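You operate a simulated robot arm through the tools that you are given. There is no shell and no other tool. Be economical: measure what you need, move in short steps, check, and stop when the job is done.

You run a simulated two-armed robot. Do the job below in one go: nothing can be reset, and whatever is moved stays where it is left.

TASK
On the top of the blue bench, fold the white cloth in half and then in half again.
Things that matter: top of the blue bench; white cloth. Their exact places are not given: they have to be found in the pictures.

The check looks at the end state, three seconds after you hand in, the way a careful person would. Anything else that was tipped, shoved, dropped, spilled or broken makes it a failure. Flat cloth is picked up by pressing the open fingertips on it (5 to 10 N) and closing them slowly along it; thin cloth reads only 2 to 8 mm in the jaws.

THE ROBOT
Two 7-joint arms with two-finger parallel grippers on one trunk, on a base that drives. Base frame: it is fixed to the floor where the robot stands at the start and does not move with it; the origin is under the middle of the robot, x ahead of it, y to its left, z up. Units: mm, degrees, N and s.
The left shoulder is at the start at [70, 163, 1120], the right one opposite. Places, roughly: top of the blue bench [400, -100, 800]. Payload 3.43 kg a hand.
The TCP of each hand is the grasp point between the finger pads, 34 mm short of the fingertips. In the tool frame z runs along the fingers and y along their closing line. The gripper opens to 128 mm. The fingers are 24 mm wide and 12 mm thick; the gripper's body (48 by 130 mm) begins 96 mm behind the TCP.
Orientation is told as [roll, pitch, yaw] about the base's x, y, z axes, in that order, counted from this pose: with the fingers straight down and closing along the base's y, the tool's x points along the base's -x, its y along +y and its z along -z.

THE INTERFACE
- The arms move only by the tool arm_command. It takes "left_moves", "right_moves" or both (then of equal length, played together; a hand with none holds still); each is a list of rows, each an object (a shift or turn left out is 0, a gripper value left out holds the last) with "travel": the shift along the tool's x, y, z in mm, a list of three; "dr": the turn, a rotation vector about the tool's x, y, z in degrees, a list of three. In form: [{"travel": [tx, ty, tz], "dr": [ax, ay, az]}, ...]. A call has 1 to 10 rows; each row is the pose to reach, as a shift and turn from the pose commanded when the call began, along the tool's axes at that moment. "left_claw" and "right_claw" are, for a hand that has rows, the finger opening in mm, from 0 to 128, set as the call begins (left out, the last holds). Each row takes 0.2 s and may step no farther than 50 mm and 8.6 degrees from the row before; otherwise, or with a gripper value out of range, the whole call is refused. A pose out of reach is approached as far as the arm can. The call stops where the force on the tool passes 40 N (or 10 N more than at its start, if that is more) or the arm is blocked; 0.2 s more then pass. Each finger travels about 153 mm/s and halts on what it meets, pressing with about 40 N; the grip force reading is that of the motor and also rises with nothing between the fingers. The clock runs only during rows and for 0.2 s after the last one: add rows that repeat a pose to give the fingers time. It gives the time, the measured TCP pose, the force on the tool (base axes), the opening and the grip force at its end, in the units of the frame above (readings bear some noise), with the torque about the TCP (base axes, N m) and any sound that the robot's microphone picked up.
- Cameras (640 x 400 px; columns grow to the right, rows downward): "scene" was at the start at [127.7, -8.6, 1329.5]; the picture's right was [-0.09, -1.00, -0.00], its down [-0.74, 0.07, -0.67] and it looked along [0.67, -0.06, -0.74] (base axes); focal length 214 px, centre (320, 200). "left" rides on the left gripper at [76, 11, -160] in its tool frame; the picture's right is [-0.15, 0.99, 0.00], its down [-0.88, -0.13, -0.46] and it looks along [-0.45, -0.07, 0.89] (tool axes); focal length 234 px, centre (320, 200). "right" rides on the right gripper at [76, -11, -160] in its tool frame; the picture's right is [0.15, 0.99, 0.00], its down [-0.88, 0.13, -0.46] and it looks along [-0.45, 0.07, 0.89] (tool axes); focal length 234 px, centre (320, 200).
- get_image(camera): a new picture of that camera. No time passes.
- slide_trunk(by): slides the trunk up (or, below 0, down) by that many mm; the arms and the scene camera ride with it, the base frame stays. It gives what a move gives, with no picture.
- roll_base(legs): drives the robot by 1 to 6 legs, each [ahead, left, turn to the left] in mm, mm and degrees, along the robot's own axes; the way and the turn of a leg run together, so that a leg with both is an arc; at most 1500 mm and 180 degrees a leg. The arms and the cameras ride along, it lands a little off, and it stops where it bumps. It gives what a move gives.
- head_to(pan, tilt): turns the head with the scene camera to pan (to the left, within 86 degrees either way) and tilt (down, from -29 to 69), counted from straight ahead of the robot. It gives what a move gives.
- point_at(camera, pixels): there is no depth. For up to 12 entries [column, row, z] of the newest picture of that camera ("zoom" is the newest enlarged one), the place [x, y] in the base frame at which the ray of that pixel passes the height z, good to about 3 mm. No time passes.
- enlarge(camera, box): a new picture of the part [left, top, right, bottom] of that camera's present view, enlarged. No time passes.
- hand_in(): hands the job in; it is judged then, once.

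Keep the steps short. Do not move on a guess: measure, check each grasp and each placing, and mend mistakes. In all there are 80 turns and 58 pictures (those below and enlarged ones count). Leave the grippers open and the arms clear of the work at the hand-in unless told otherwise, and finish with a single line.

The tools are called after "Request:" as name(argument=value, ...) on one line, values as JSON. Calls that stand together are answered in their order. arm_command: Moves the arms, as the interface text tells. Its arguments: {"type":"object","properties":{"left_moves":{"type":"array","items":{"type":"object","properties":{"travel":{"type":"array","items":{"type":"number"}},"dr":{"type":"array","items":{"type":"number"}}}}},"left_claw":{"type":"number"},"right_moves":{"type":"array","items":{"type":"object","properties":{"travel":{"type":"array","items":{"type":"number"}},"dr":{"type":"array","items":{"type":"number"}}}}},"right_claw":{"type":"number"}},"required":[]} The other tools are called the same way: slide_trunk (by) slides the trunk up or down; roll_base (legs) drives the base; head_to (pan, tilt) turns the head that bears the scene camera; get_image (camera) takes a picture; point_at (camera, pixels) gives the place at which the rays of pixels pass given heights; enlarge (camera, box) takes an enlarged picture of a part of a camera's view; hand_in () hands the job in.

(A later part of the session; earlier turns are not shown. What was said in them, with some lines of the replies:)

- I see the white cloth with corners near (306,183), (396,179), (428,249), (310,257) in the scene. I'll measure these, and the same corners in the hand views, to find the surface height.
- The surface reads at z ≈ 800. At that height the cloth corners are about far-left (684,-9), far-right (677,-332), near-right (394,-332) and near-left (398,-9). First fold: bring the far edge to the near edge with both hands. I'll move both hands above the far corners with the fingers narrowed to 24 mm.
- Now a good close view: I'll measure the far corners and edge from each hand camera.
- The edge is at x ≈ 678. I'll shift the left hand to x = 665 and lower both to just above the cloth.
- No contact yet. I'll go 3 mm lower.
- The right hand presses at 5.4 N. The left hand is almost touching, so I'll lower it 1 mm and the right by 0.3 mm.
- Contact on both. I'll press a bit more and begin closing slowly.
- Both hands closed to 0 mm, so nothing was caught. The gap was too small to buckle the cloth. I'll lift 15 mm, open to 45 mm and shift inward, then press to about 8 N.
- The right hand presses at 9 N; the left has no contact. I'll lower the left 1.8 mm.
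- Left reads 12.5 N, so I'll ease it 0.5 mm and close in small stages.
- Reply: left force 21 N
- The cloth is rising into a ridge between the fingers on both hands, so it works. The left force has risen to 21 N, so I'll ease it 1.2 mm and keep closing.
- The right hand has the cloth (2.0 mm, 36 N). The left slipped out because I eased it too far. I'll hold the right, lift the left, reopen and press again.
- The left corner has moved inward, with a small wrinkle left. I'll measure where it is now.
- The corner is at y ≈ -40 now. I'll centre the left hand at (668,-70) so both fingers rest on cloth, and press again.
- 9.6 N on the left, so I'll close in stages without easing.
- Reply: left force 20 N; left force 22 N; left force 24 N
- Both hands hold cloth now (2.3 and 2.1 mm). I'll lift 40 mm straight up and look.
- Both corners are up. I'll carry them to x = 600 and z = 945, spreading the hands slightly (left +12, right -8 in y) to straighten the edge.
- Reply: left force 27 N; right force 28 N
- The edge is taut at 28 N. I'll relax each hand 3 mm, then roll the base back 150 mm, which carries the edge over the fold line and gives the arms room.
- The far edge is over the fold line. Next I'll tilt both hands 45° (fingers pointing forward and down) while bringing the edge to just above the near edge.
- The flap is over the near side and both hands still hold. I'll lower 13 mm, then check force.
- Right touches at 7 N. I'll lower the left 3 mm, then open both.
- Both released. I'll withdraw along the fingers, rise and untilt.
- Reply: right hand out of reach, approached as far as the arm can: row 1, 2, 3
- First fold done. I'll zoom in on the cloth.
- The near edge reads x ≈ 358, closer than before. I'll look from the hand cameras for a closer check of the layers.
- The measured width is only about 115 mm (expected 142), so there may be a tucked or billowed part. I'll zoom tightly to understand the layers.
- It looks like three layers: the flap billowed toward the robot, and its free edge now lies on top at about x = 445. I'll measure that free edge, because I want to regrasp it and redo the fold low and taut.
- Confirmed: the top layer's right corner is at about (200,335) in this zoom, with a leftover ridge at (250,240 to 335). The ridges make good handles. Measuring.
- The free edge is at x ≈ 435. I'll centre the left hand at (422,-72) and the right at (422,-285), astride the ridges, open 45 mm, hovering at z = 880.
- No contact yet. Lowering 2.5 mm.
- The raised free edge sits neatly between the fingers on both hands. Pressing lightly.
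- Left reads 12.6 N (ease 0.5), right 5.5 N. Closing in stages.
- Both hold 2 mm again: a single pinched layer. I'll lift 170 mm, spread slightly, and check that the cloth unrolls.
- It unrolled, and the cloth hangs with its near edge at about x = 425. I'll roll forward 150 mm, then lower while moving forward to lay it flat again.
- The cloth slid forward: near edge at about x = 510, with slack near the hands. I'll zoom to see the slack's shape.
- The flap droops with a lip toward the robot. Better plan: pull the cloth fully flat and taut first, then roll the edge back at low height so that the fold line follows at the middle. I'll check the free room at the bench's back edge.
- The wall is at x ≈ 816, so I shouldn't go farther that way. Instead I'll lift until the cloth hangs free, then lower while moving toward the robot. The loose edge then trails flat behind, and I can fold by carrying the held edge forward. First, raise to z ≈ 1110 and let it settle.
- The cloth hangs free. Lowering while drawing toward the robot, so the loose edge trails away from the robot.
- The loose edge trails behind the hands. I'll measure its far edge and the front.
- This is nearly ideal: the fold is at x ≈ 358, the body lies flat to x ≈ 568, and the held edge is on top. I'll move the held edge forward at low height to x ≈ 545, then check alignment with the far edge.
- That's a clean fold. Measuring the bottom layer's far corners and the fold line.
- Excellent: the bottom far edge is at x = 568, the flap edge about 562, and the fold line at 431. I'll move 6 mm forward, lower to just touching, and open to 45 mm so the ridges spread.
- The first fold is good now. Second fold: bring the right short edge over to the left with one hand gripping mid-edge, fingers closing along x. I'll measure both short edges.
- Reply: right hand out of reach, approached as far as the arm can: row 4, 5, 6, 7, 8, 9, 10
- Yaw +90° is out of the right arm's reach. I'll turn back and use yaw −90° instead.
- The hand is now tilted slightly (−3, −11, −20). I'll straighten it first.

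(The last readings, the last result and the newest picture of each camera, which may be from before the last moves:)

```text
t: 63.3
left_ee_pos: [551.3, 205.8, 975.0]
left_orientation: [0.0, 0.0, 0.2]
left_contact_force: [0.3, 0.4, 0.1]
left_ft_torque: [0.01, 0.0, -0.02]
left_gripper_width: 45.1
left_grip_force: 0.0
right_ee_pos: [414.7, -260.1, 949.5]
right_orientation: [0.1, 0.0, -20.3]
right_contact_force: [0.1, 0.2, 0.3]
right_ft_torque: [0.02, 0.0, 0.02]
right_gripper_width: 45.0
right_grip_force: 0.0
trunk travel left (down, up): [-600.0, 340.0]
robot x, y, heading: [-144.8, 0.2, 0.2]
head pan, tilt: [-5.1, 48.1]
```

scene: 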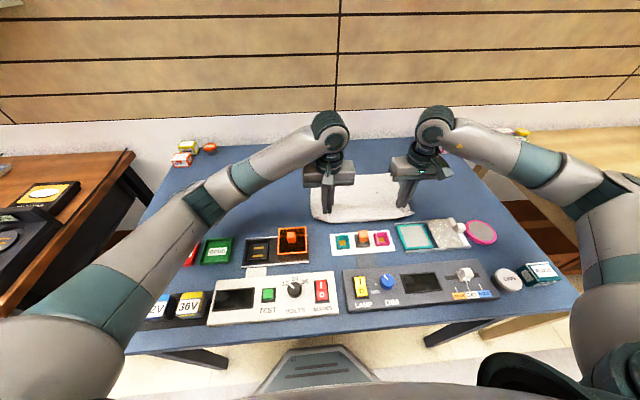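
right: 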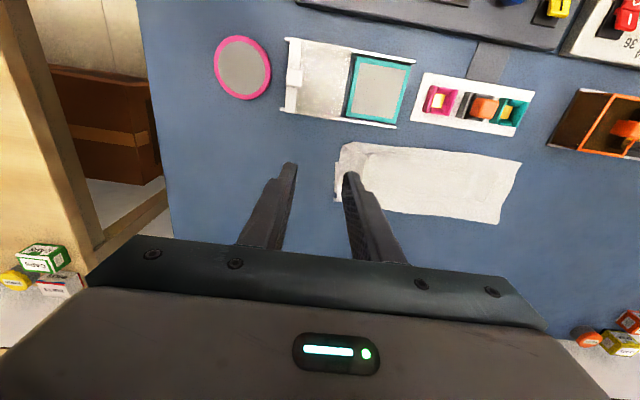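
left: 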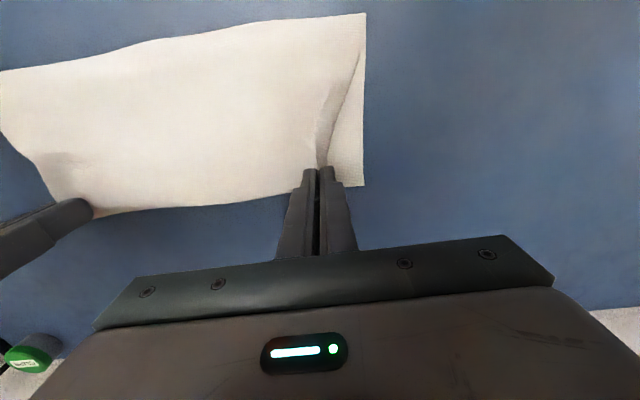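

Straight now. Turning to yaw −90° and moving above the right edge's middle, (498,-330).

Request:
arm_command(right_moves=[{"travel": [-12, -4, 0], "dr": [0, 0, 7.75]}, {"travel": [-24, -8, 0], "dr": [0, 0, 15.5]}, {"travel": [-36, -12, 0], "dr": [0, 0, 23.25]}, {"travel": [-48, -16, 0], "dr": [0, 0, 31]}, {"travel": [-60, -21, 0], "dr": [0, 0, 38.75]}, {"travel": [-72, -25, 0], "dr": [0, 0, 46.5]}, {"travel": [-84, -30, 5], "dr": [0, 0, 54.25]}, {"travel": [-96, -35, 12], "dr": [0, 0, 62]}, {"travel": [-102.2, -36.9, 20], "dr": [0, 0, 69.7]}, {"travel": [-102.2, -36.9, 20], "dr": [0, 0, 69.7]}])

Request:
get_image(camera="right")

```text
t: 65.5
left_ee_pos: [551.1, 206.7, 975.4]
left_orientation: [0.0, 0.0, 0.3]
left_contact_force: [0.0, 0.4, 0.0]
left_ft_torque: [-0.03, 0.02, -0.03]
left_gripper_width: 45.1
left_grip_force: 0.1
right_ee_pos: [498.2, -330.2, 929.1]
right_orientation: [-0.1, 0.2, -90.3]
right_contact_force: [0.4, -0.1, 0.4]
right_ft_torque: [0.03, 0.02, 0.0]
right_gripper_width: 45.0
right_grip_force: 0.1
trunk travel left (down, up): [-600.0, 340.0]
robot x, y, heading: [-143.3, 0.5, 0.0]
head pan, tilt: [-5.1, 48.1]
```

```text
13 pictures are left
```

right: 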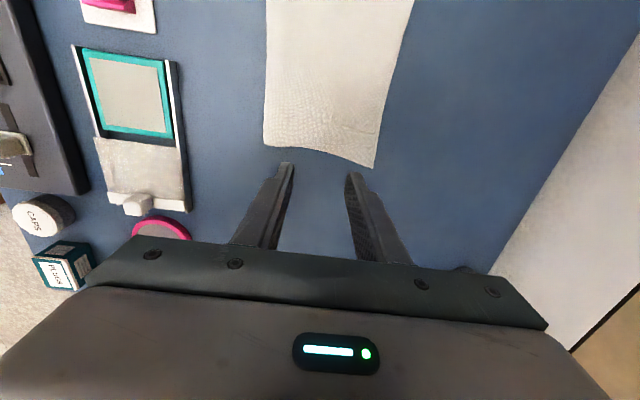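

Request:
point_at(camera="right", pixels=[[264, 146, 803], [300, 150, 803], [325, 153, 803], [350, 160, 803], [374, 168, 803]])

```text
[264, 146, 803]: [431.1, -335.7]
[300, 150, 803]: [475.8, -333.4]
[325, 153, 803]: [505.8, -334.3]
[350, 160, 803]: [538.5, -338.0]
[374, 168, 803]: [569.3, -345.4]
```

The edge is at y ≈ −334, and the hand centre at −330 puts about 16 mm of each fingertip on the cloth. Lowering.

Request:
arm_command(right_moves=[{"travel": [0, 0, 40]}, {"travel": [0, 0, 70]}, {"travel": [0, 0, 86]}, {"travel": [0, 0, 91]}, {"travel": [0, 0, 91]}])

Request:
arm_command(right_moves=[{"travel": [0, 0, 1]}, {"travel": [0, 0, 2]}, {"travel": [0, 0, 2.5]}, {"travel": [0, 0, 2.5]}])

```text
t: 66.7
left_ee_pos: [552.2, 207.3, 974.7]
left_orientation: [-0.1, 0.0, 0.2]
left_contact_force: [0.8, -0.5, 0.5]
left_ft_torque: [-0.02, -0.01, -0.01]
left_gripper_width: 45.0
left_grip_force: 0.0
right_ee_pos: [499.3, -329.0, 837.0]
right_orientation: [0.0, 0.1, -90.1]
right_contact_force: [-0.1, -0.7, -0.7]
right_ft_torque: [0.01, -0.01, -0.04]
right_gripper_width: 45.0
right_grip_force: 0.1
trunk travel left (down, up): [-600.0, 340.0]
robot x, y, heading: [-148.8, -0.0, 0.1]
head pan, tilt: [-5.1, 48.1]
```

```text
t: 67.7
left_ee_pos: [551.3, 207.0, 975.3]
left_orientation: [-0.1, 0.0, 0.1]
left_contact_force: [0.5, 0.1, 0.8]
left_ft_torque: [0.0, 0.01, -0.01]
left_gripper_width: 45.2
left_grip_force: 0.0
right_ee_pos: [496.5, -330.5, 835.3]
right_orientation: [0.2, 0.1, -90.1]
right_contact_force: [1.4, 1.1, 3.5]
right_ft_torque: [0.07, -0.02, 0.0]
right_gripper_width: 45.3
right_grip_force: 0.0
trunk travel left (down, up): [-600.0, 340.0]
robot x, y, heading: [-144.3, 3.4, -0.1]
head pan, tilt: [-5.1, 48.1]
```

3.5 N: pressing 0.9 mm more and closing in stages.

Request:
arm_command(right_moves=[{"travel": [0, 0, 0.9]}, {"travel": [0, 0, 0.9]}], right_claw=40)

Request:
arm_command(right_moves=[{"travel": [0, 0, 0]}, {"travel": [0, 0, 0]}], right_claw=32)

Request:
enlarge(camera="right", box=[220, 80, 420, 205])

```text
t: 68.3
left_ee_pos: [552.0, 206.2, 976.2]
left_orientation: [0.0, 0.0, 0.2]
left_contact_force: [0.4, -0.6, 0.7]
left_ft_torque: [0.01, -0.03, -0.01]
left_gripper_width: 45.1
left_grip_force: 0.1
right_ee_pos: [497.1, -329.2, 835.5]
right_orientation: [0.1, 0.0, -90.1]
right_contact_force: [0.5, 0.3, 7.3]
right_ft_torque: [0.08, 0.05, -0.01]
right_gripper_width: 39.3
right_grip_force: 0.0
trunk travel left (down, up): [-600.0, 340.0]
robot x, y, heading: [-146.8, -1.2, 0.0]
head pan, tilt: [-5.1, 48.1]
```

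```text
t: 68.9
left_ee_pos: [551.7, 206.3, 976.5]
left_orientation: [-0.1, 0.0, 0.2]
left_contact_force: [0.0, 0.8, -1.0]
left_ft_torque: [-0.02, 0.0, 0.02]
left_gripper_width: 45.1
left_grip_force: 0.0
right_ee_pos: [497.3, -330.5, 835.9]
right_orientation: [0.1, 0.2, -90.1]
right_contact_force: [0.6, -0.3, 9.0]
right_ft_torque: [0.06, 0.04, -0.01]
right_gripper_width: 31.3
right_grip_force: 0.1
trunk travel left (down, up): [-600.0, 340.0]
robot x, y, heading: [-145.2, -2.8, 0.2]
head pan, tilt: [-5.1, 48.1]
```

```text
3.20 times, centred on (320, 142) of right
```

zoom: 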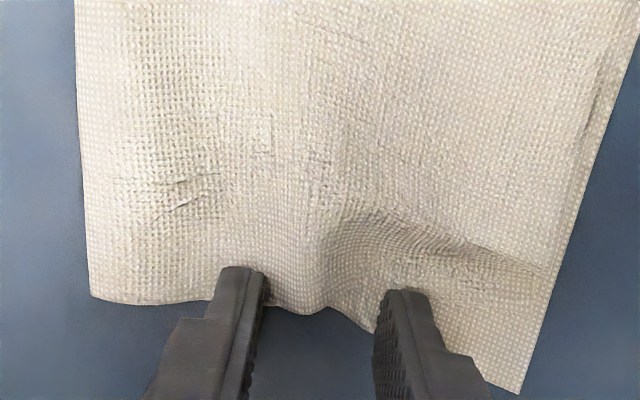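

A ridge is forming. I'll continue closing; a width near 4 mm would mean both layers are caught.

Request:
arm_command(right_moves=[{"travel": [0, 0, 0]}, {"travel": [0, 0, 0]}], right_claw=24)

Request:
arm_command(right_moves=[{"travel": [0, 0, 0]}, {"travel": [0, 0, 0]}], right_claw=16)

Request:
arm_command(right_moves=[{"travel": [0, 0, 0]}, {"travel": [0, 0, 0]}], right_claw=8)

Request:
arm_command(right_moves=[{"travel": [0, 0, 0]}, {"travel": [0, 0, 0]}, {"travel": [0, 0, 0]}], right_claw=0)

Request:
arm_command(right_moves=[{"travel": [3, 0, -10]}, {"travel": [8, 0, -22]}, {"travel": [14, 0, -34]}, {"travel": [14, 0, -34]}])

Request:
get_image(camera="right")

```text
t: 69.5
left_ee_pos: [552.1, 207.9, 977.2]
left_orientation: [0.0, 0.0, 0.2]
left_contact_force: [0.9, -0.2, 0.0]
left_ft_torque: [0.05, -0.02, 0.0]
left_gripper_width: 45.2
left_grip_force: 0.1
right_ee_pos: [497.4, -329.8, 834.9]
right_orientation: [0.1, 0.1, -90.1]
right_contact_force: [0.9, -0.5, 9.5]
right_ft_torque: [0.06, 0.05, -0.01]
right_gripper_width: 23.3
right_grip_force: 0.1
trunk travel left (down, up): [-600.0, 340.0]
robot x, y, heading: [-145.6, -2.1, 0.1]
head pan, tilt: [-5.1, 48.1]
```

```text
t: 70.1
left_ee_pos: [550.0, 207.3, 976.4]
left_orientation: [0.0, 0.1, 0.2]
left_contact_force: [-1.0, -0.2, 0.8]
left_ft_torque: [-0.01, 0.01, -0.01]
left_gripper_width: 45.2
left_grip_force: 0.0
right_ee_pos: [497.6, -331.7, 836.5]
right_orientation: [0.1, 0.0, -90.1]
right_contact_force: [0.6, -0.2, 10.4]
right_ft_torque: [0.08, 0.04, -0.01]
right_gripper_width: 15.6
right_grip_force: 0.1
trunk travel left (down, up): [-600.0, 340.0]
robot x, y, heading: [-146.3, -2.6, -0.1]
head pan, tilt: [-5.1, 48.1]
```

```text
t: 70.7
left_ee_pos: [550.9, 207.7, 976.2]
left_orientation: [0.0, 0.1, 0.2]
left_contact_force: [0.5, 0.0, 0.6]
left_ft_torque: [-0.02, -0.03, -0.01]
left_gripper_width: 45.1
left_grip_force: 0.1
right_ee_pos: [497.5, -330.3, 835.5]
right_orientation: [0.1, 0.1, -90.0]
right_contact_force: [0.5, -1.1, 9.6]
right_ft_torque: [0.11, 0.03, -0.02]
right_gripper_width: 7.6
right_grip_force: 0.0
trunk travel left (down, up): [-600.0, 340.0]
robot x, y, heading: [-146.4, -2.2, 0.4]
head pan, tilt: [-5.1, 48.1]
```

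```text
t: 71.5
left_ee_pos: [551.1, 206.4, 976.7]
left_orientation: [0.0, 0.0, 0.2]
left_contact_force: [0.3, -0.3, 0.3]
left_ft_torque: [0.01, -0.03, -0.02]
left_gripper_width: 45.0
left_grip_force: 0.0
right_ee_pos: [497.3, -330.9, 836.0]
right_orientation: [0.1, 0.0, -90.1]
right_contact_force: [-0.2, -0.7, 9.2]
right_ft_torque: [0.09, 0.04, 0.04]
right_gripper_width: 1.9
right_grip_force: 36.3
trunk travel left (down, up): [-600.0, 340.0]
robot x, y, heading: [-148.9, 0.6, 0.2]
head pan, tilt: [-5.1, 48.1]
```

```text
t: 72.5
left_ee_pos: [551.9, 205.7, 975.9]
left_orientation: [0.1, 0.0, 0.2]
left_contact_force: [-0.4, 0.8, -0.5]
left_ft_torque: [0.01, 0.03, 0.02]
left_gripper_width: 45.1
left_grip_force: 0.1
right_ee_pos: [498.8, -316.0, 868.0]
right_orientation: [0.0, 0.1, -90.2]
right_contact_force: [0.3, 0.4, 0.3]
right_ft_torque: [-0.03, 0.01, -0.02]
right_gripper_width: 1.8
right_grip_force: 36.2
trunk travel left (down, up): [-600.0, 340.0]
robot x, y, heading: [-145.1, 1.8, -0.1]
head pan, tilt: [-5.1, 48.1]
```

```text
11 pictures are left
```

right: 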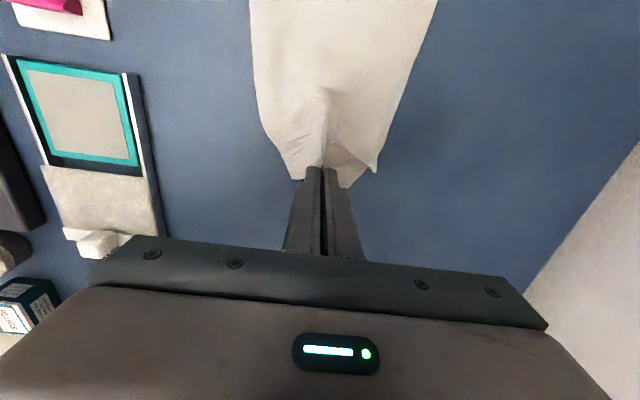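

The width is only 1.9 mm, so possibly just the top layer. Zooming in to check.

Request:
enlarge(camera="right", box=[230, 60, 450, 200])

```text
2.86 times, centred on (340, 130) of right
```

zoom: 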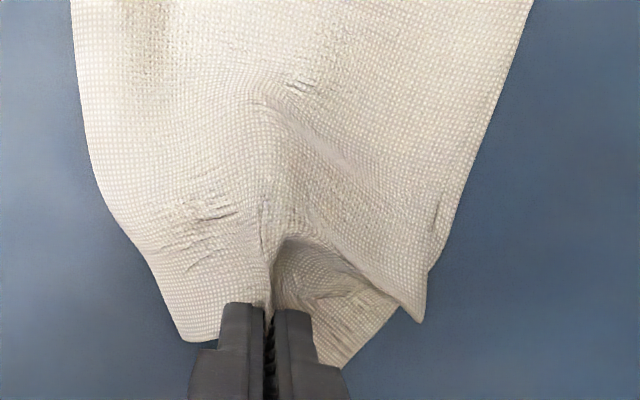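

Request:
point_at(camera="zoom", pixels=[[420, 320, 801], [420, 320, 815], [345, 366, 801], [345, 366, 820], [188, 340, 801], [188, 340, 820], [400, 308, 801]])

Request:
enlarge(camera="scene", box=[370, 150, 430, 225])

```text
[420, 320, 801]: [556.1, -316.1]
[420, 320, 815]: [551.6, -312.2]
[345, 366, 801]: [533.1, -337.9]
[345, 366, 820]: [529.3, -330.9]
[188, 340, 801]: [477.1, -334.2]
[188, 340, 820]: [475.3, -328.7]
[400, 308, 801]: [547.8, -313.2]
```

```text
5.33 times, centred on (400, 188) of scene
```

zoom: 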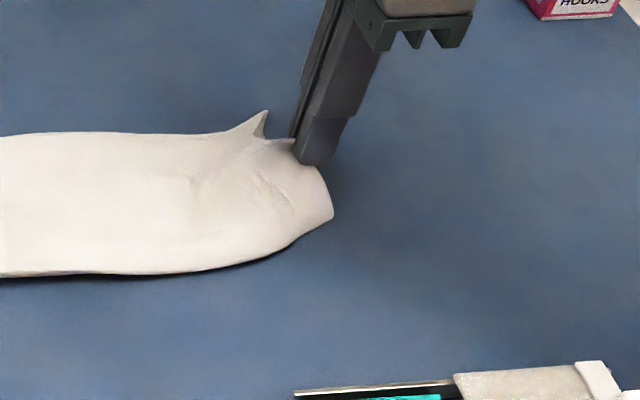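

Nothing is left lying at the old corners, so both layers seem to be coming. I'll raise a bit more and move 45 mm toward the left, then check.

Request:
arm_command(right_moves=[{"travel": [10, 0, -10]}, {"travel": [22, 0, -20]}, {"travel": [34, 0, -28]}, {"travel": [45, 0, -32]}, {"travel": [45, 0, -32]}])

Request:
get_image(camera="scene")

```text
t: 73.7
left_ee_pos: [551.3, 206.7, 976.6]
left_orientation: [0.0, 0.0, 0.1]
left_contact_force: [-0.9, -0.3, -0.1]
left_ft_torque: [0.03, -0.02, -0.01]
left_gripper_width: 45.1
left_grip_force: 0.1
right_ee_pos: [498.0, -271.7, 899.9]
right_orientation: [0.1, 0.2, -90.1]
right_contact_force: [-0.1, -0.9, 0.0]
right_ft_torque: [-0.05, -0.02, 0.0]
right_gripper_width: 1.7
right_grip_force: 36.5
trunk travel left (down, up): [-600.0, 340.0]
robot x, y, heading: [-145.5, 0.4, -0.0]
head pan, tilt: [-5.1, 48.1]
```

```text
8 pictures are left
```

scene: 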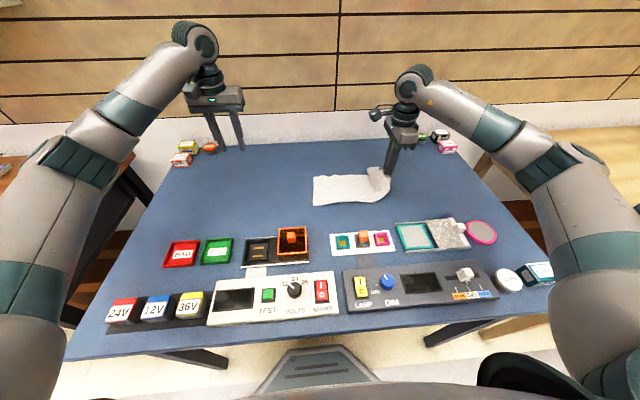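

Both layers came up together. I'll carry the edge left at low height with a gradual 40° tilt, moving the left hand out of the way at the same time.

Request:
arm_command(right_moves=[{"travel": [25, 0, 8], "dr": [0, -4, 0]}, {"travel": [51, 0, 16], "dr": [0, -8, 0]}, {"travel": [77, 0, 24], "dr": [0, -12, 0]}, {"travel": [103, 0, 30], "dr": [0, -16, 0]}, {"travel": [129, 0, 35], "dr": [0, -20, 0]}, {"travel": [155, 0, 38], "dr": [0, -24, 0]}, {"travel": [181, 0, 40], "dr": [0, -28, 0]}, {"travel": [207, 0, 42], "dr": [0, -32, 0]}, {"travel": [232, 0, 45], "dr": [0, -36, 0]}, {"travel": [257, 0, 47], "dr": [0, -40, 0]}], left_moves=[{"travel": [5, 16, -5]}, {"travel": [10, 32, -10]}, {"travel": [15, 48, -15]}, {"travel": [20, 64, -20]}, {"travel": [25, 80, -25]}, {"travel": [30, 96, -30]}, {"travel": [35, 112, -35]}, {"travel": [40, 128, -40]}, {"travel": [45, 144, -45]}, {"travel": [50, 160, -50]}])

Request:
enlarge(camera="scene", box=[270, 135, 430, 235])

```text
t: 75.9
left_ee_pos: [500.8, 369.4, 1024.7]
left_orientation: [-0.1, 0.1, 0.1]
left_contact_force: [0.1, -0.2, -0.2]
left_ft_torque: [-0.03, -0.02, -0.01]
left_gripper_width: 44.9
left_grip_force: 0.0
right_ee_pos: [500.5, -12.1, 854.8]
right_orientation: [0.0, -40.0, -90.2]
right_contact_force: [0.0, 0.5, -0.2]
right_ft_torque: [-0.03, -0.01, 0.01]
right_gripper_width: 2.0
right_grip_force: 36.6
trunk travel left (down, up): [-600.0, 340.0]
robot x, y, heading: [-149.6, -1.9, -0.1]
head pan, tilt: [-5.1, 48.1]
```

```text
4.00 times, centred on (350, 185) of scene
```

zoom: 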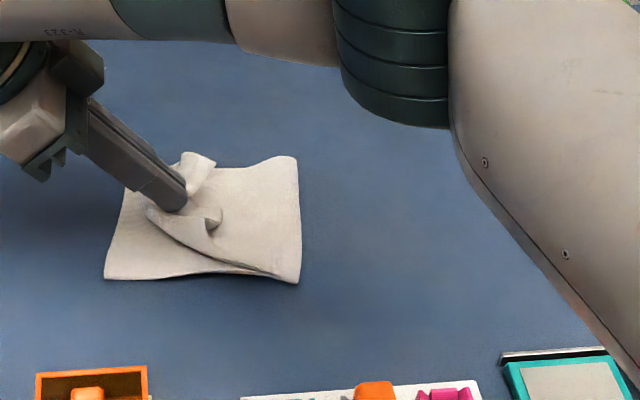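

The pinch is near the left edge, with the flap's corners bunched inward. I'll lower to touch, then open slowly while lightly pressing so the fingers spread the bunched edge outward.

Request:
arm_command(right_moves=[{"travel": [5, 0, 4]}, {"travel": [10, 0, 7]}, {"travel": [12.7, 0, 8.9]}, {"travel": [12.7, 0, 8.9]}])

Request:
arm_command(right_moves=[{"travel": [0.6, 0, 0.8]}, {"travel": [1.3, 0, 1.5]}, {"travel": [1.3, 0, 1.5]}])

```text
t: 76.9
left_ee_pos: [499.1, 367.5, 1025.9]
left_orientation: [0.0, 0.0, 0.1]
left_contact_force: [-0.6, 0.1, 0.2]
left_ft_torque: [0.0, 0.02, 0.0]
left_gripper_width: 44.9
left_grip_force: 0.1
right_ee_pos: [498.4, -9.4, 841.1]
right_orientation: [0.3, -39.9, -90.3]
right_contact_force: [-0.1, -2.5, 12.3]
right_ft_torque: [-0.1, -0.02, 0.0]
right_gripper_width: 1.7
right_grip_force: 36.8
trunk travel left (down, up): [-600.0, 340.0]
robot x, y, heading: [-147.1, -1.1, -0.1]
head pan, tilt: [-5.1, 48.1]
```

```text
t: 77.7
left_ee_pos: [501.2, 367.8, 1026.1]
left_orientation: [0.0, -0.1, 0.2]
left_contact_force: [-0.4, 0.5, -0.3]
left_ft_torque: [-0.02, 0.05, 0.02]
left_gripper_width: 44.7
left_grip_force: 0.0
right_ee_pos: [498.0, -10.4, 839.9]
right_orientation: [0.2, -39.9, -90.2]
right_contact_force: [0.6, -2.6, 17.0]
right_ft_torque: [-0.13, -0.06, 0.02]
right_gripper_width: 2.1
right_grip_force: 36.8
trunk travel left (down, up): [-600.0, 340.0]
robot x, y, heading: [-143.0, 1.1, 0.2]
head pan, tilt: [-5.1, 48.1]
```

Contact at 17 N. Now opening in stages to 60 mm, then a look.

Request:
arm_command(right_moves=[{"travel": [0, 0, 0]}, {"travel": [0, 0, 0]}], right_claw=20)

Request:
arm_command(right_moves=[{"travel": [0, 0, 0]}, {"travel": [0, 0, 0]}], right_claw=40)

Request:
arm_command(right_moves=[{"travel": [0, 0, 0]}, {"travel": [0, 0, 0]}], right_claw=60)

Request:
get_image(camera="right")

```text
t: 78.3
left_ee_pos: [500.9, 368.2, 1025.4]
left_orientation: [-0.1, -0.1, 0.2]
left_contact_force: [-0.4, 0.3, 0.0]
left_ft_torque: [-0.03, 0.0, 0.02]
left_gripper_width: 45.1
left_grip_force: 0.0
right_ee_pos: [497.8, -9.8, 835.5]
right_orientation: [0.0, -39.8, -90.2]
right_contact_force: [1.7, 0.1, 6.5]
right_ft_torque: [-0.04, 0.01, 0.01]
right_gripper_width: 18.9
right_grip_force: 0.1
trunk travel left (down, up): [-600.0, 340.0]
robot x, y, heading: [-148.1, 1.5, -0.1]
head pan, tilt: [-5.1, 48.1]
```

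```text
t: 78.9
left_ee_pos: [502.4, 368.4, 1025.5]
left_orientation: [0.0, 0.0, 0.2]
left_contact_force: [0.4, 1.0, -0.3]
left_ft_torque: [0.0, -0.02, 0.03]
left_gripper_width: 45.3
left_grip_force: 0.2
right_ee_pos: [498.5, -9.7, 837.0]
right_orientation: [0.0, -39.9, -90.1]
right_contact_force: [1.1, 0.5, 4.6]
right_ft_torque: [-0.03, 0.05, 0.01]
right_gripper_width: 39.0
right_grip_force: 0.1
trunk travel left (down, up): [-600.0, 340.0]
robot x, y, heading: [-145.3, 4.4, 0.0]
head pan, tilt: [-5.1, 48.1]
```

```text
t: 79.5
left_ee_pos: [500.7, 367.5, 1026.1]
left_orientation: [0.0, 0.0, 0.2]
left_contact_force: [0.0, 0.1, 0.1]
left_ft_torque: [-0.03, 0.02, 0.02]
left_gripper_width: 45.0
left_grip_force: 0.0
right_ee_pos: [499.4, -9.0, 837.1]
right_orientation: [0.0, -39.9, -90.2]
right_contact_force: [0.1, 0.6, 2.3]
right_ft_torque: [-0.04, 0.07, 0.02]
right_gripper_width: 59.8
right_grip_force: 0.0
trunk travel left (down, up): [-600.0, 340.0]
robot x, y, heading: [-143.7, -2.9, 0.3]
head pan, tilt: [-5.1, 48.1]
```

```text
6 pictures are left
```

right: 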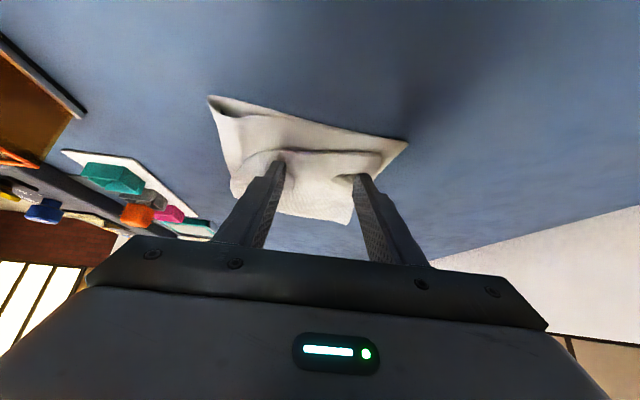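

The flap edge seems about 20 mm short of the left edge. I'll withdraw upward and check from the scene camera.

Request:
arm_command(right_moves=[{"travel": [0, 0, -25]}, {"travel": [-8, 0, -55], "dr": [0, 5, 0]}, {"travel": [-25, 0, -85], "dr": [0, 12, 0]}, {"travel": [-45, 0, -115], "dr": [0, 19, 0]}, {"travel": [-65, 0, -140], "dr": [0, 26, 0]}, {"travel": [-85, 0, -160], "dr": [0, 33, 0]}, {"travel": [-100, 0, -170], "dr": [0, 40, 0]}, {"travel": [-100, 50, -170], "dr": [0, 40, 0]}, {"travel": [-100, 90, -170], "dr": [0, 40, 0]}])

Request:
enlarge(camera="scene", box=[285, 160, 385, 225])

```text
t: 81.5
left_ee_pos: [501.2, 369.0, 1025.1]
left_orientation: [-0.1, 0.0, 0.2]
left_contact_force: [0.4, 0.6, 0.9]
left_ft_torque: [0.01, 0.01, -0.01]
left_gripper_width: 45.0
left_grip_force: 0.0
right_ee_pos: [587.8, 23.3, 1033.4]
right_orientation: [-0.1, 0.1, -90.1]
right_contact_force: [1.1, 0.4, -0.1]
right_ft_torque: [-0.02, 0.0, 0.0]
right_gripper_width: 60.2
right_grip_force: 0.1
trunk travel left (down, up): [-600.0, 340.0]
robot x, y, heading: [-145.0, -0.7, 0.2]
head pan, tilt: [-5.1, 48.1]
```

```text
6.15 times, centred on (335, 192) of scene
```

zoom: 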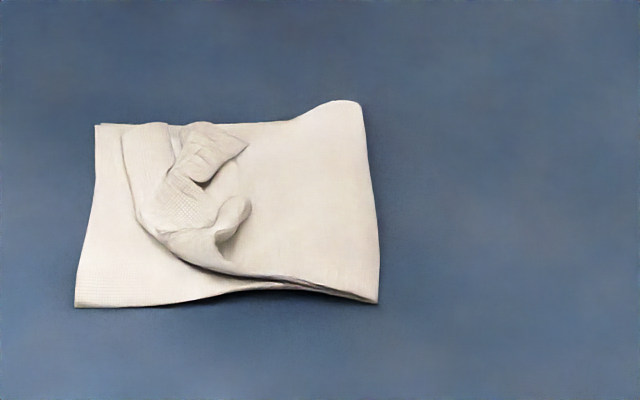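

The flap's free edge is folded back on top, with its two corner tips pointing back. I'll measure the tips and outline so that I can grip each tip and open it out to the left corners.

Request:
point_at(camera="zoom", pixels=[[240, 205, 818], [225, 240, 812], [245, 145, 812], [205, 180, 812], [130, 200, 808], [165, 235, 808], [95, 125, 803], [76, 307, 803], [378, 302, 806], [362, 105, 812], [150, 125, 808], [225, 270, 808]])

Request:
enlarge(camera="scene", box=[298, 176, 332, 206])

```text
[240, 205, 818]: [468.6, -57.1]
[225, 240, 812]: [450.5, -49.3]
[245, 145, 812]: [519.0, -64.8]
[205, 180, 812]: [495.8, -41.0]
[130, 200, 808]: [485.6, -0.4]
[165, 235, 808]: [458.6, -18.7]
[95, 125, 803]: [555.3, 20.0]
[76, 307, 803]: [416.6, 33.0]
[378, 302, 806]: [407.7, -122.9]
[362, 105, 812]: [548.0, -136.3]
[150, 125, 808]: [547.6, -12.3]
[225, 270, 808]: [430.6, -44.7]
```

```text
13.33 times, centred on (315, 191) of scene
```

zoom: 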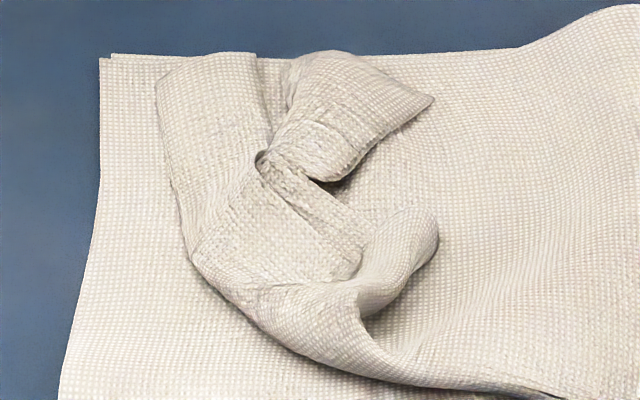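

The quarter outline is good (left edge y ≈ 20 to 33, fold y ≈ −123 to −136); only the folded-back lip needs opening. I'll grip the standing near-corner loop at about (466,−55), fingers open 40 mm.

Request:
arm_command(right_moves=[{"travel": [-16, -25, 20]}, {"travel": [-32, -50, 50]}, {"travel": [-48, -75, 80]}, {"travel": [-64, -100, 110]}, {"travel": [-78, -122, 140]}, {"travel": [-78, -122, 165]}, {"travel": [-78, -122, 180]}, {"travel": [-78, -122, 188]}, {"travel": [-78, -122, 188]}], right_claw=40)

Request:
enlarge(camera="right", box=[220, 70, 440, 210])

```text
t: 83.5
left_ee_pos: [502.3, 368.7, 1025.9]
left_orientation: [0.1, -0.1, 0.1]
left_contact_force: [-0.5, -0.2, -0.1]
left_ft_torque: [0.0, 0.01, 0.01]
left_gripper_width: 44.8
left_grip_force: 0.0
right_ee_pos: [466.4, -55.9, 843.5]
right_orientation: [0.0, 0.1, -90.2]
right_contact_force: [-0.1, -0.2, 0.3]
right_ft_torque: [0.02, -0.01, -0.01]
right_gripper_width: 40.2
right_grip_force: 0.0
trunk travel left (down, up): [-600.0, 340.0]
robot x, y, heading: [-149.0, -2.0, -0.4]
head pan, tilt: [-5.1, 48.1]
```

```text
2.86 times, centred on (330, 140) of right
```

zoom: 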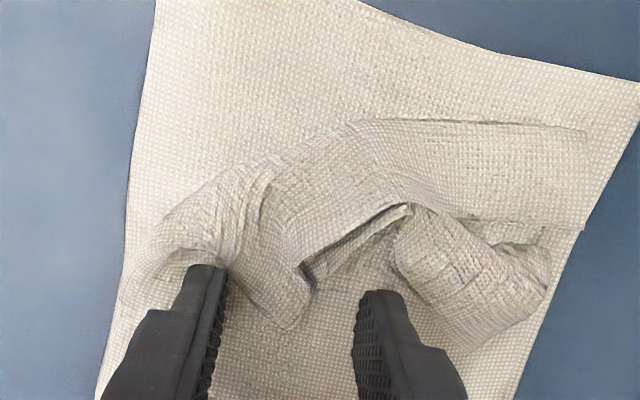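

The near tip sits between the fingers. Lowering 3 mm and closing gently.

Request:
arm_command(right_moves=[{"travel": [0, 0, 2]}, {"travel": [0, 0, 3.5]}, {"travel": [0, 0, 3.5]}], right_claw=28)

Request:
arm_command(right_moves=[{"travel": [0, 0, 0]}, {"travel": [0, 0, 0]}], right_claw=16)

Request:
arm_command(right_moves=[{"travel": [0, 0, 0]}, {"travel": [0, 0, 0]}, {"travel": [0, 0, 0]}], right_claw=0)

```text
t: 84.3
left_ee_pos: [501.5, 368.4, 1025.8]
left_orientation: [0.0, 0.0, 0.1]
left_contact_force: [0.1, -0.7, 0.0]
left_ft_torque: [-0.02, 0.04, 0.01]
left_gripper_width: 45.0
left_grip_force: 0.1
right_ee_pos: [466.5, -55.2, 838.9]
right_orientation: [-0.1, 0.1, -90.1]
right_contact_force: [-1.3, -0.1, 0.0]
right_ft_torque: [-0.01, 0.03, 0.04]
right_gripper_width: 28.3
right_grip_force: 0.1
trunk travel left (down, up): [-600.0, 340.0]
robot x, y, heading: [-146.0, -0.3, 0.1]
head pan, tilt: [-5.1, 48.1]
```

```text
t: 84.9
left_ee_pos: [500.4, 368.2, 1025.0]
left_orientation: [0.1, 0.0, 0.2]
left_contact_force: [-0.2, 0.0, -0.9]
left_ft_torque: [-0.01, 0.0, 0.0]
left_gripper_width: 45.3
left_grip_force: 0.0
right_ee_pos: [466.5, -55.3, 840.6]
right_orientation: [0.0, 0.1, -90.1]
right_contact_force: [0.1, -0.8, 0.1]
right_ft_torque: [0.03, 0.01, 0.0]
right_gripper_width: 16.0
right_grip_force: 0.1
trunk travel left (down, up): [-600.0, 340.0]
robot x, y, heading: [-145.0, -0.3, -0.2]
head pan, tilt: [-5.1, 48.1]
```

```text
t: 85.7
left_ee_pos: [500.1, 368.5, 1025.7]
left_orientation: [0.1, -0.1, 0.2]
left_contact_force: [0.6, -1.8, -0.2]
left_ft_torque: [-0.01, -0.01, 0.03]
left_gripper_width: 45.1
left_grip_force: 0.1
right_ee_pos: [466.5, -55.9, 840.6]
right_orientation: [0.2, 0.1, -90.0]
right_contact_force: [-1.4, 0.2, 0.6]
right_ft_torque: [-0.02, -0.02, -0.05]
right_gripper_width: 1.6
right_grip_force: 36.2
trunk travel left (down, up): [-600.0, 340.0]
robot x, y, heading: [-145.8, -2.3, 0.2]
head pan, tilt: [-5.1, 48.1]
```

It holds (1.6 mm). Now lift it over, unroll it toward the near-left corner with a slight tilt, and look.

Request:
arm_command(right_moves=[{"travel": [5, 0, -20]}, {"travel": [12, -4, -40], "dr": [0, -4, 0]}, {"travel": [25, -10, -50], "dr": [0, -8, 0]}, {"travel": [38, -16, -52], "dr": [0, -12, 0]}, {"travel": [51, -22, -50], "dr": [0, -16, 0]}, {"travel": [64, -28, -43], "dr": [0, -20, 0]}, {"travel": [76, -34, -33], "dr": [0, -24, 0]}, {"travel": [86, -38, -21], "dr": [0, -28, 0]}, {"travel": [96, -42, -8], "dr": [0, -30, 0]}, {"travel": [98, -42, -2], "dr": [0, -30, 0]}])

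Request:
enlarge(camera="scene", box=[285, 160, 385, 225])

```text
t: 87.9
left_ee_pos: [500.8, 367.7, 1026.3]
left_orientation: [0.1, 0.0, 0.2]
left_contact_force: [0.0, -0.5, 0.4]
left_ft_torque: [0.02, 0.0, -0.04]
left_gripper_width: 45.0
left_grip_force: 0.0
right_ee_pos: [424.7, 43.2, 843.1]
right_orientation: [0.1, -29.8, -90.2]
right_contact_force: [-0.3, -0.3, 0.9]
right_ft_torque: [-0.01, 0.01, -0.03]
right_gripper_width: 1.8
right_grip_force: 36.6
trunk travel left (down, up): [-600.0, 340.0]
robot x, y, heading: [-142.5, 1.6, -0.1]
head pan, tilt: [-5.1, 48.1]
```

```text
6.15 times, centred on (335, 192) of scene
```

zoom: 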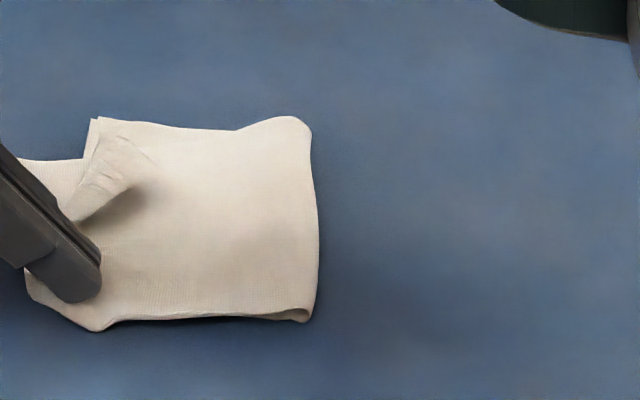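

Much better. I'll measure the outline: flap near-left, bottom corner, fold edge and the small far lip.

Request:
point_at(camera="zoom", pixels=[[100, 329, 803], [25, 285, 806], [20, 162, 806], [85, 162, 806], [95, 118, 803], [305, 118, 808], [305, 318, 806], [135, 185, 812], [110, 140, 810]])

Request:
enlarge(camera="right", box=[200, 60, 480, 240])

```text
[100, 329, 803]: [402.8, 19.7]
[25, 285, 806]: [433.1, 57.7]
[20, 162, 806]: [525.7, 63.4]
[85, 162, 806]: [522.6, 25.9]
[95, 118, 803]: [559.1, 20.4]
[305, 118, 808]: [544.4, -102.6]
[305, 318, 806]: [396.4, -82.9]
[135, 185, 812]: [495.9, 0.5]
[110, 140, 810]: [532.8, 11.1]
```

```text
2.22 times, centred on (340, 150) of right
```

zoom: 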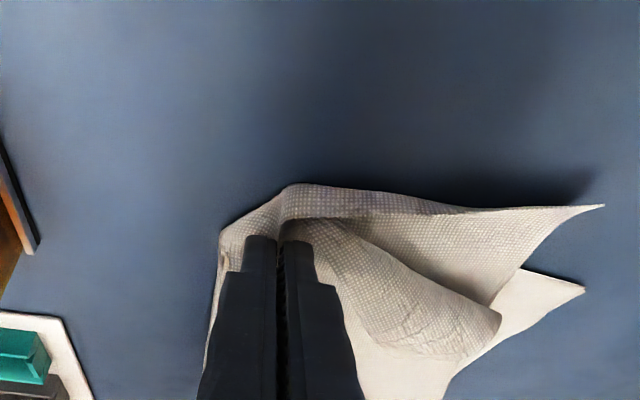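

The flap overshoots the bottom's left edge (flap y ≈ 60, bottom y ≈ 20). I'll bring the held corner back 38 mm, release it, and withdraw.

Request:
arm_command(right_moves=[{"travel": [-5, 0, -8.7]}, {"travel": [-22.3, 0, 1.3]}, {"travel": [-36.9, 0, 12.1]}, {"travel": [-31.4, 0, 21.6]}, {"travel": [-31.4, 0, 21.6]}])

Request:
arm_command(right_moves=[{"travel": [0, 0, 0]}, {"travel": [0, 0, 0]}, {"travel": [0, 0, 0]}], right_claw=40)

Request:
arm_command(right_moves=[{"travel": [0, 0, -25]}, {"travel": [-10, 0, -55], "dr": [0, 6, 0]}, {"travel": [-28, 0, -80], "dr": [0, 12, 0]}, {"travel": [-46, 0, -105], "dr": [0, 18, 0]}, {"travel": [-62, 0, -125], "dr": [0, 24, 0]}, {"travel": [-75, 20, -130], "dr": [0, 30, 0]}, {"travel": [-85, 60, -130], "dr": [0, 30, 0]}, {"travel": [-95, 90, -130], "dr": [0, 30, 0]}])

Request:
enlarge(camera="scene", box=[285, 160, 385, 225])

```text
t: 89.1
left_ee_pos: [500.0, 367.1, 1026.3]
left_orientation: [0.0, -0.1, 0.2]
left_contact_force: [-0.1, -0.5, 0.1]
left_ft_torque: [0.02, 0.02, 0.01]
left_gripper_width: 45.1
left_grip_force: 0.0
right_ee_pos: [424.4, 5.9, 841.1]
right_orientation: [0.2, -29.9, -90.2]
right_contact_force: [-0.2, -1.2, 11.5]
right_ft_torque: [0.0, -0.02, 0.01]
right_gripper_width: 2.0
right_grip_force: 36.5
trunk travel left (down, up): [-600.0, 340.0]
robot x, y, heading: [-143.6, 1.6, 0.0]
head pan, tilt: [-5.1, 48.1]
```

```text
t: 89.9
left_ee_pos: [502.0, 368.5, 1024.8]
left_orientation: [0.0, 0.0, 0.3]
left_contact_force: [-0.3, -0.4, 0.4]
left_ft_torque: [0.01, -0.02, 0.01]
left_gripper_width: 44.9
left_grip_force: 0.0
right_ee_pos: [424.5, 5.5, 839.8]
right_orientation: [0.0, -29.9, -90.1]
right_contact_force: [0.3, -0.2, 0.1]
right_ft_torque: [-0.01, 0.01, 0.07]
right_gripper_width: 40.0
right_grip_force: 0.1
trunk travel left (down, up): [-600.0, 340.0]
robot x, y, heading: [-144.5, -0.7, -0.1]
head pan, tilt: [-5.1, 48.1]
```

```text
t: 91.7
left_ee_pos: [500.9, 367.5, 1026.0]
left_orientation: [0.0, 0.1, 0.3]
left_contact_force: [0.0, -0.7, -0.7]
left_ft_torque: [0.0, 0.03, 0.01]
left_gripper_width: 44.8
left_grip_force: 0.0
right_ee_pos: [514.9, -14.7, 999.1]
right_orientation: [0.0, 0.1, -90.1]
right_contact_force: [0.4, 0.5, -0.1]
right_ft_torque: [0.01, 0.02, -0.01]
right_gripper_width: 40.1
right_grip_force: 0.1
trunk travel left (down, up): [-600.0, 340.0]
robot x, y, heading: [-145.9, 0.3, 0.1]
head pan, tilt: [-5.1, 48.1]
```

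```text
6.15 times, centred on (335, 192) of scene
```

zoom: 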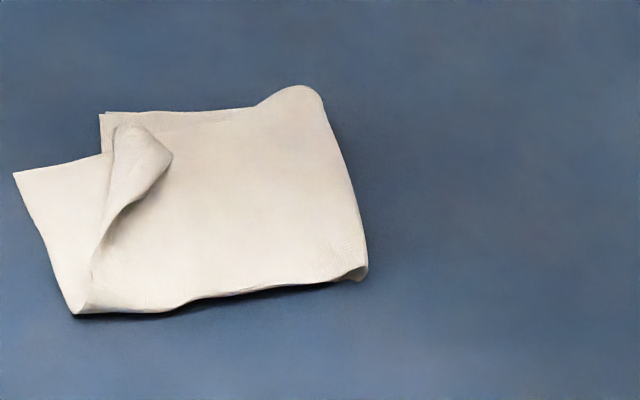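

One far corner sticks out at (15,172) and another lip is folded back at (165,158). Measuring these.

Request:
point_at(camera="zoom", pixels=[[15, 172, 801], [100, 113, 803], [108, 155, 803], [78, 312, 804], [165, 160, 818], [120, 130, 815], [365, 275, 806], [315, 95, 812], [100, 230, 808], [130, 195, 815]])

```text
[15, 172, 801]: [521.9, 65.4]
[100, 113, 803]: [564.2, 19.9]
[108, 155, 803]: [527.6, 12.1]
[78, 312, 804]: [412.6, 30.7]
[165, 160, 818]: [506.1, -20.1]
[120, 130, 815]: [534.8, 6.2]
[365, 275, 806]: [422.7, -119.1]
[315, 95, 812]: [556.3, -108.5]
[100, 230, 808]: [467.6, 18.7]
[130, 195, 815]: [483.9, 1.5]
```

Corner T1 at (522,65) has swung out and lip T2 at (506,−20) is folded back. First T1: press on it with closed fingertips and drag it into place.

Request:
arm_command(right_moves=[{"travel": [21, -2, 30]}, {"travel": [42, -4, 65]}, {"travel": [63, -7, 100]}, {"travel": [63, -7, 130]}, {"travel": [63, -7, 152]}, {"travel": [63, -7, 160]}, {"travel": [63, -7, 162.5]}, {"travel": [63, -7, 162.5]}], right_claw=0)

Request:
arm_command(right_moves=[{"travel": [0, 0, 1]}, {"travel": [0, 0, 2]}, {"travel": [0, 0, 2]}])

```text
t: 93.5
left_ee_pos: [500.9, 367.8, 1026.1]
left_orientation: [0.1, 0.0, 0.3]
left_contact_force: [-1.0, 0.2, -0.1]
left_ft_torque: [-0.01, 0.0, -0.01]
left_gripper_width: 45.1
left_grip_force: 0.1
right_ee_pos: [509.3, 51.0, 836.7]
right_orientation: [0.0, 0.1, -90.1]
right_contact_force: [-0.5, 0.4, -0.4]
right_ft_torque: [0.02, -0.01, 0.02]
right_gripper_width: 0.0
right_grip_force: 33.6
trunk travel left (down, up): [-600.0, 340.0]
robot x, y, heading: [-144.2, 3.6, -0.1]
head pan, tilt: [-5.1, 48.1]
```

```text
t: 94.3
left_ee_pos: [502.1, 368.5, 1025.4]
left_orientation: [0.0, 0.0, 0.2]
left_contact_force: [-0.6, 0.5, -0.4]
left_ft_torque: [-0.02, 0.0, -0.03]
left_gripper_width: 45.0
left_grip_force: 0.1
right_ee_pos: [508.5, 51.2, 835.1]
right_orientation: [0.0, 0.2, -90.1]
right_contact_force: [0.6, 0.0, 0.5]
right_ft_torque: [0.0, 0.05, 0.05]
right_gripper_width: 0.0
right_grip_force: 32.4
trunk travel left (down, up): [-600.0, 340.0]
robot x, y, heading: [-144.7, -1.2, 0.4]
head pan, tilt: [-5.1, 48.1]
```

Request:
arm_command(right_moves=[{"travel": [0, 0, 0.8]}, {"travel": [0, 0, 1.5]}, {"travel": [0, 0, 1.5]}])

```text
t: 95.1
left_ee_pos: [500.5, 367.5, 1026.5]
left_orientation: [0.0, 0.1, 0.2]
left_contact_force: [-0.3, 0.8, 0.1]
left_ft_torque: [-0.01, -0.01, 0.0]
left_gripper_width: 45.1
left_grip_force: 0.1
right_ee_pos: [508.0, 51.3, 835.8]
right_orientation: [0.2, 0.3, -90.2]
right_contact_force: [2.7, -0.2, 12.5]
right_ft_torque: [-0.07, -0.04, 0.02]
right_gripper_width: 0.0
right_grip_force: 32.7
trunk travel left (down, up): [-600.0, 340.0]
robot x, y, heading: [-146.8, 0.2, 0.1]
head pan, tilt: [-5.1, 48.1]
```

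Pressing at 12.5 N. Dragging T1 by (+34, −38) in small steps, easing slightly up, then lifting off.

Request:
arm_command(right_moves=[{"travel": [-6, 5, -0.3]}, {"travel": [-12, 10, -0.3]}, {"travel": [-18, 16, -0.3]}, {"travel": [-24, 22, -0.5]}, {"travel": [-31, 28, -0.8]}, {"travel": [-38, 34, -1]}, {"travel": [-38, 34, -1]}])

Request:
arm_command(right_moves=[{"travel": [0, 0, -30]}, {"travel": [0, 0, -60]}, {"travel": [-10, -10, -80]}, {"travel": [-28, -36, -80]}], right_claw=0)

Request:
get_image(camera="right")

```text
t: 96.7
left_ee_pos: [499.9, 369.1, 1026.9]
left_orientation: [0.1, -0.1, 0.1]
left_contact_force: [-0.3, -0.5, -1.0]
left_ft_torque: [-0.01, 0.03, 0.03]
left_gripper_width: 45.3
left_grip_force: 0.0
right_ee_pos: [540.4, 13.4, 835.1]
right_orientation: [0.3, 0.2, -90.1]
right_contact_force: [-2.7, 1.3, 17.4]
right_ft_torque: [0.0, 0.1, -0.03]
right_gripper_width: 0.1
right_grip_force: 33.2
trunk travel left (down, up): [-600.0, 340.0]
robot x, y, heading: [-144.8, 0.0, 0.0]
head pan, tilt: [-5.1, 48.1]
```

```text
t: 97.7
left_ee_pos: [500.1, 366.6, 1025.8]
left_orientation: [0.0, 0.0, 0.2]
left_contact_force: [0.5, -0.2, 0.4]
left_ft_torque: [0.04, -0.01, 0.01]
left_gripper_width: 45.1
left_grip_force: 0.0
right_ee_pos: [505.2, -14.1, 914.4]
right_orientation: [0.0, 0.3, -90.1]
right_contact_force: [-0.3, -1.1, -0.3]
right_ft_torque: [0.02, -0.02, 0.0]
right_gripper_width: 0.0
right_grip_force: 32.5
trunk travel left (down, up): [-600.0, 340.0]
robot x, y, heading: [-143.8, -0.7, -0.1]
head pan, tilt: [-5.1, 48.1]
```

```text
refused: no pictures are left
```

The picture allowance is used up, so I continue by touch. Lip T2 was measured standing at about (506,−20). I'll lower the open fingers around it without pressing and close to see whether it is caught.

Request:
arm_command(right_moves=[{"travel": [-2, 0, 0]}, {"travel": [-2, 0, 20]}, {"travel": [-2, 0, 50]}, {"travel": [-2, 0, 66]}, {"travel": [-2, 0, 72]}, {"travel": [-2, 0, 73]}], right_claw=44)

Request:
arm_command(right_moves=[{"travel": [0, 0, 0]}, {"travel": [0, 0, 0]}], right_claw=22)

Request:
arm_command(right_moves=[{"travel": [0, 0, 0]}, {"travel": [0, 0, 0]}, {"travel": [0, 0, 0]}], right_claw=0)

```text
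t: 99.1
left_ee_pos: [500.9, 368.3, 1025.9]
left_orientation: [0.0, 0.0, 0.2]
left_contact_force: [0.2, -0.1, 0.6]
left_ft_torque: [-0.01, -0.02, 0.02]
left_gripper_width: 45.2
left_grip_force: 0.1
right_ee_pos: [506.6, -17.0, 841.4]
right_orientation: [0.0, 0.1, -90.0]
right_contact_force: [-0.7, 0.4, 0.8]
right_ft_torque: [0.0, -0.04, 0.02]
right_gripper_width: 44.2
right_grip_force: 0.1
trunk travel left (down, up): [-600.0, 340.0]
robot x, y, heading: [-146.9, 1.9, 0.2]
head pan, tilt: [-5.1, 48.1]
```

```text
t: 99.7
left_ee_pos: [501.3, 368.3, 1024.5]
left_orientation: [-0.1, 0.1, 0.2]
left_contact_force: [0.4, -1.0, 0.2]
left_ft_torque: [0.01, 0.0, 0.01]
left_gripper_width: 45.2
left_grip_force: 0.1
right_ee_pos: [506.2, -15.7, 840.5]
right_orientation: [0.0, 0.1, -90.1]
right_contact_force: [0.8, -0.9, 0.2]
right_ft_torque: [0.0, 0.01, 0.02]
right_gripper_width: 22.0
right_grip_force: 0.0
trunk travel left (down, up): [-600.0, 340.0]
robot x, y, heading: [-144.3, -3.5, 0.3]
head pan, tilt: [-5.1, 48.1]
```

```text
t: 100.5
left_ee_pos: [500.8, 366.8, 1025.7]
left_orientation: [0.0, 0.0, 0.2]
left_contact_force: [0.1, -0.6, -0.8]
left_ft_torque: [-0.01, -0.01, 0.02]
left_gripper_width: 45.0
left_grip_force: 0.0
right_ee_pos: [505.4, -17.4, 841.8]
right_orientation: [0.1, 0.1, -90.1]
right_contact_force: [-0.2, 0.1, 1.0]
right_ft_torque: [0.01, 0.02, 0.0]
right_gripper_width: 2.4
right_grip_force: 37.0
trunk travel left (down, up): [-600.0, 340.0]
robot x, y, heading: [-142.0, -1.9, 0.0]
head pan, tilt: [-5.1, 48.1]
```

Caught (2.4 mm). Carrying the lip over to the far-left corner (+38 in x, +27 in y) with a low lift, then releasing.

Request:
arm_command(right_moves=[{"travel": [3, 2, -15]}, {"travel": [6, 6, -32]}, {"travel": [12, 14, -36]}, {"travel": [18, 24, -34]}, {"travel": [24, 32, -24]}, {"travel": [27, 38, -12]}, {"travel": [27, 38, -3]}, {"travel": [27, 38, 0]}, {"travel": [27, 38, 0]}])

Request:
arm_command(right_moves=[{"travel": [0, 0, 0]}, {"travel": [0, 0, 0]}, {"travel": [0, 0, 0]}], right_claw=40)

Request:
arm_command(right_moves=[{"travel": [0, 0, -15]}, {"travel": [0, 0, -40]}, {"travel": [0, 0, -70]}, {"travel": [0, 0, -70]}])

```text
t: 102.5
left_ee_pos: [502.2, 367.5, 1025.2]
left_orientation: [0.0, 0.1, 0.3]
left_contact_force: [-0.8, 1.3, -0.1]
left_ft_torque: [0.01, -0.02, -0.01]
left_gripper_width: 45.3
left_grip_force: 0.2
right_ee_pos: [542.9, 9.5, 841.2]
right_orientation: [0.1, 0.1, -90.0]
right_contact_force: [-0.2, -0.1, 0.9]
right_ft_torque: [0.0, 0.02, -0.01]
right_gripper_width: 2.4
right_grip_force: 37.1
trunk travel left (down, up): [-600.0, 340.0]
robot x, y, heading: [-144.2, 0.4, 0.3]
head pan, tilt: [-5.1, 48.1]
```

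```text
t: 103.3
left_ee_pos: [501.0, 368.2, 1025.0]
left_orientation: [0.0, -0.1, 0.2]
left_contact_force: [0.8, -0.1, -0.2]
left_ft_torque: [0.01, -0.01, -0.02]
left_gripper_width: 45.1
left_grip_force: 0.1
right_ee_pos: [542.8, 9.7, 841.2]
right_orientation: [0.0, 0.1, -90.1]
right_contact_force: [-0.1, -1.1, 0.1]
right_ft_torque: [0.0, -0.03, -0.04]
right_gripper_width: 40.0
right_grip_force: 0.1
trunk travel left (down, up): [-600.0, 340.0]
robot x, y, heading: [-145.8, -0.1, -0.0]
head pan, tilt: [-5.1, 48.1]
```

```text
t: 104.3
left_ee_pos: [500.3, 368.1, 1025.1]
left_orientation: [0.0, 0.0, 0.2]
left_contact_force: [-0.5, 0.2, 0.6]
left_ft_torque: [-0.01, 0.0, 0.0]
left_gripper_width: 45.1
left_grip_force: 0.1
right_ee_pos: [542.7, 9.9, 911.1]
right_orientation: [0.0, 0.1, -90.1]
right_contact_force: [0.2, -0.7, 0.5]
right_ft_torque: [0.01, 0.01, 0.0]
right_gripper_width: 40.1
right_grip_force: 0.1
trunk travel left (down, up): [-600.0, 340.0]
robot x, y, heading: [-143.6, -2.6, 0.3]
head pan, tilt: [-5.1, 48.1]
```

Released. Finally, gentle straight-down presses to flatten the puffy fold and the left edge: first at the fold (490,−98), then near the left edge (490,5).

Request:
arm_command(right_moves=[{"travel": [-30, -15, 0]}, {"travel": [-70, -35, 0]}, {"travel": [-108, -53, 0]}, {"travel": [-108, -53, 30]}, {"travel": [-108, -53, 55]}, {"travel": [-108, -53, 70]}, {"travel": [-108, -53, 75]}, {"travel": [-108, -53, 75]}, {"travel": [-108, -53, 40]}, {"travel": [-108, -53, 0]}], right_claw=90)

Request:
arm_command(right_moves=[{"travel": [40, 0, 0]}, {"travel": [80, 0, 0]}, {"travel": [103, 0, 0]}, {"travel": [103, 0, 30]}, {"travel": [103, 0, 55]}, {"travel": [103, 0, 70]}, {"travel": [103, 0, 75]}, {"travel": [103, 0, 75]}, {"travel": [103, 0, 40]}, {"travel": [103, 0, 0]}])

Request:
arm_command(right_moves=[{"travel": [0, 0, -40]}, {"travel": [-30, 0, -80]}, {"travel": [-75, 0, -100]}, {"travel": [-120, 0, -110]}, {"travel": [-165, 0, -115]}, {"travel": [-210, 0, -120]}, {"travel": [-255, 0, -120]}, {"travel": [-300, 0, -120]}, {"travel": [-340, 0, -120]}, {"travel": [-370, 0, -120]}])

```text
t: 106.5
left_ee_pos: [501.1, 367.7, 1026.7]
left_orientation: [0.0, 0.0, 0.2]
left_contact_force: [-1.0, 0.0, -0.7]
left_ft_torque: [-0.01, 0.0, -0.01]
left_gripper_width: 45.2
left_grip_force: 0.0
right_ee_pos: [489.2, -99.8, 910.0]
right_orientation: [0.1, 0.0, -90.1]
right_contact_force: [-0.1, -0.2, 1.0]
right_ft_torque: [0.04, -0.02, 0.04]
right_gripper_width: 90.0
right_grip_force: 0.1
trunk travel left (down, up): [-600.0, 340.0]
robot x, y, heading: [-144.9, -0.8, 0.2]
head pan, tilt: [-5.1, 48.1]
```

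```text
t: 108.7
left_ee_pos: [500.3, 368.7, 1026.0]
left_orientation: [0.0, -0.1, 0.2]
left_contact_force: [-1.0, -0.1, -0.4]
left_ft_torque: [-0.04, 0.02, -0.02]
left_gripper_width: 45.1
left_grip_force: 0.2
right_ee_pos: [490.7, 4.6, 912.6]
right_orientation: [-0.1, 0.1, -90.2]
right_contact_force: [0.6, -0.1, -0.1]
right_ft_torque: [0.0, -0.02, -0.03]
right_gripper_width: 89.8
right_grip_force: 0.0
trunk travel left (down, up): [-600.0, 340.0]
robot x, y, heading: [-147.7, 0.2, 0.2]
head pan, tilt: [-5.1, 48.1]
```

```text
t: 110.9
left_ee_pos: [501.1, 368.0, 1026.4]
left_orientation: [0.0, 0.0, 0.1]
left_contact_force: [0.1, 0.0, 0.0]
left_ft_torque: [0.02, 0.04, -0.02]
left_gripper_width: 45.3
left_grip_force: 0.0
right_ee_pos: [488.0, -367.3, 1028.6]
right_orientation: [0.0, 0.2, -90.1]
right_contact_force: [-0.2, 0.1, 0.0]
right_ft_torque: [-0.01, 0.03, 0.02]
right_gripper_width: 89.8
right_grip_force: 0.0
trunk travel left (down, up): [-600.0, 340.0]
robot x, y, heading: [-145.6, -2.9, -0.2]
head pan, tilt: [-5.1, 48.1]
```

Both hands are open and clear of the cloth, and no contact is read. Handing in.

Request:
hand_in()

```text
The job is handed in.
```

I folded the white cloth in half and in half again on the blue bench and handed it in, but I had no pictures left to check the last corner fixes, so its corners may be up to a few centimetres out of line.
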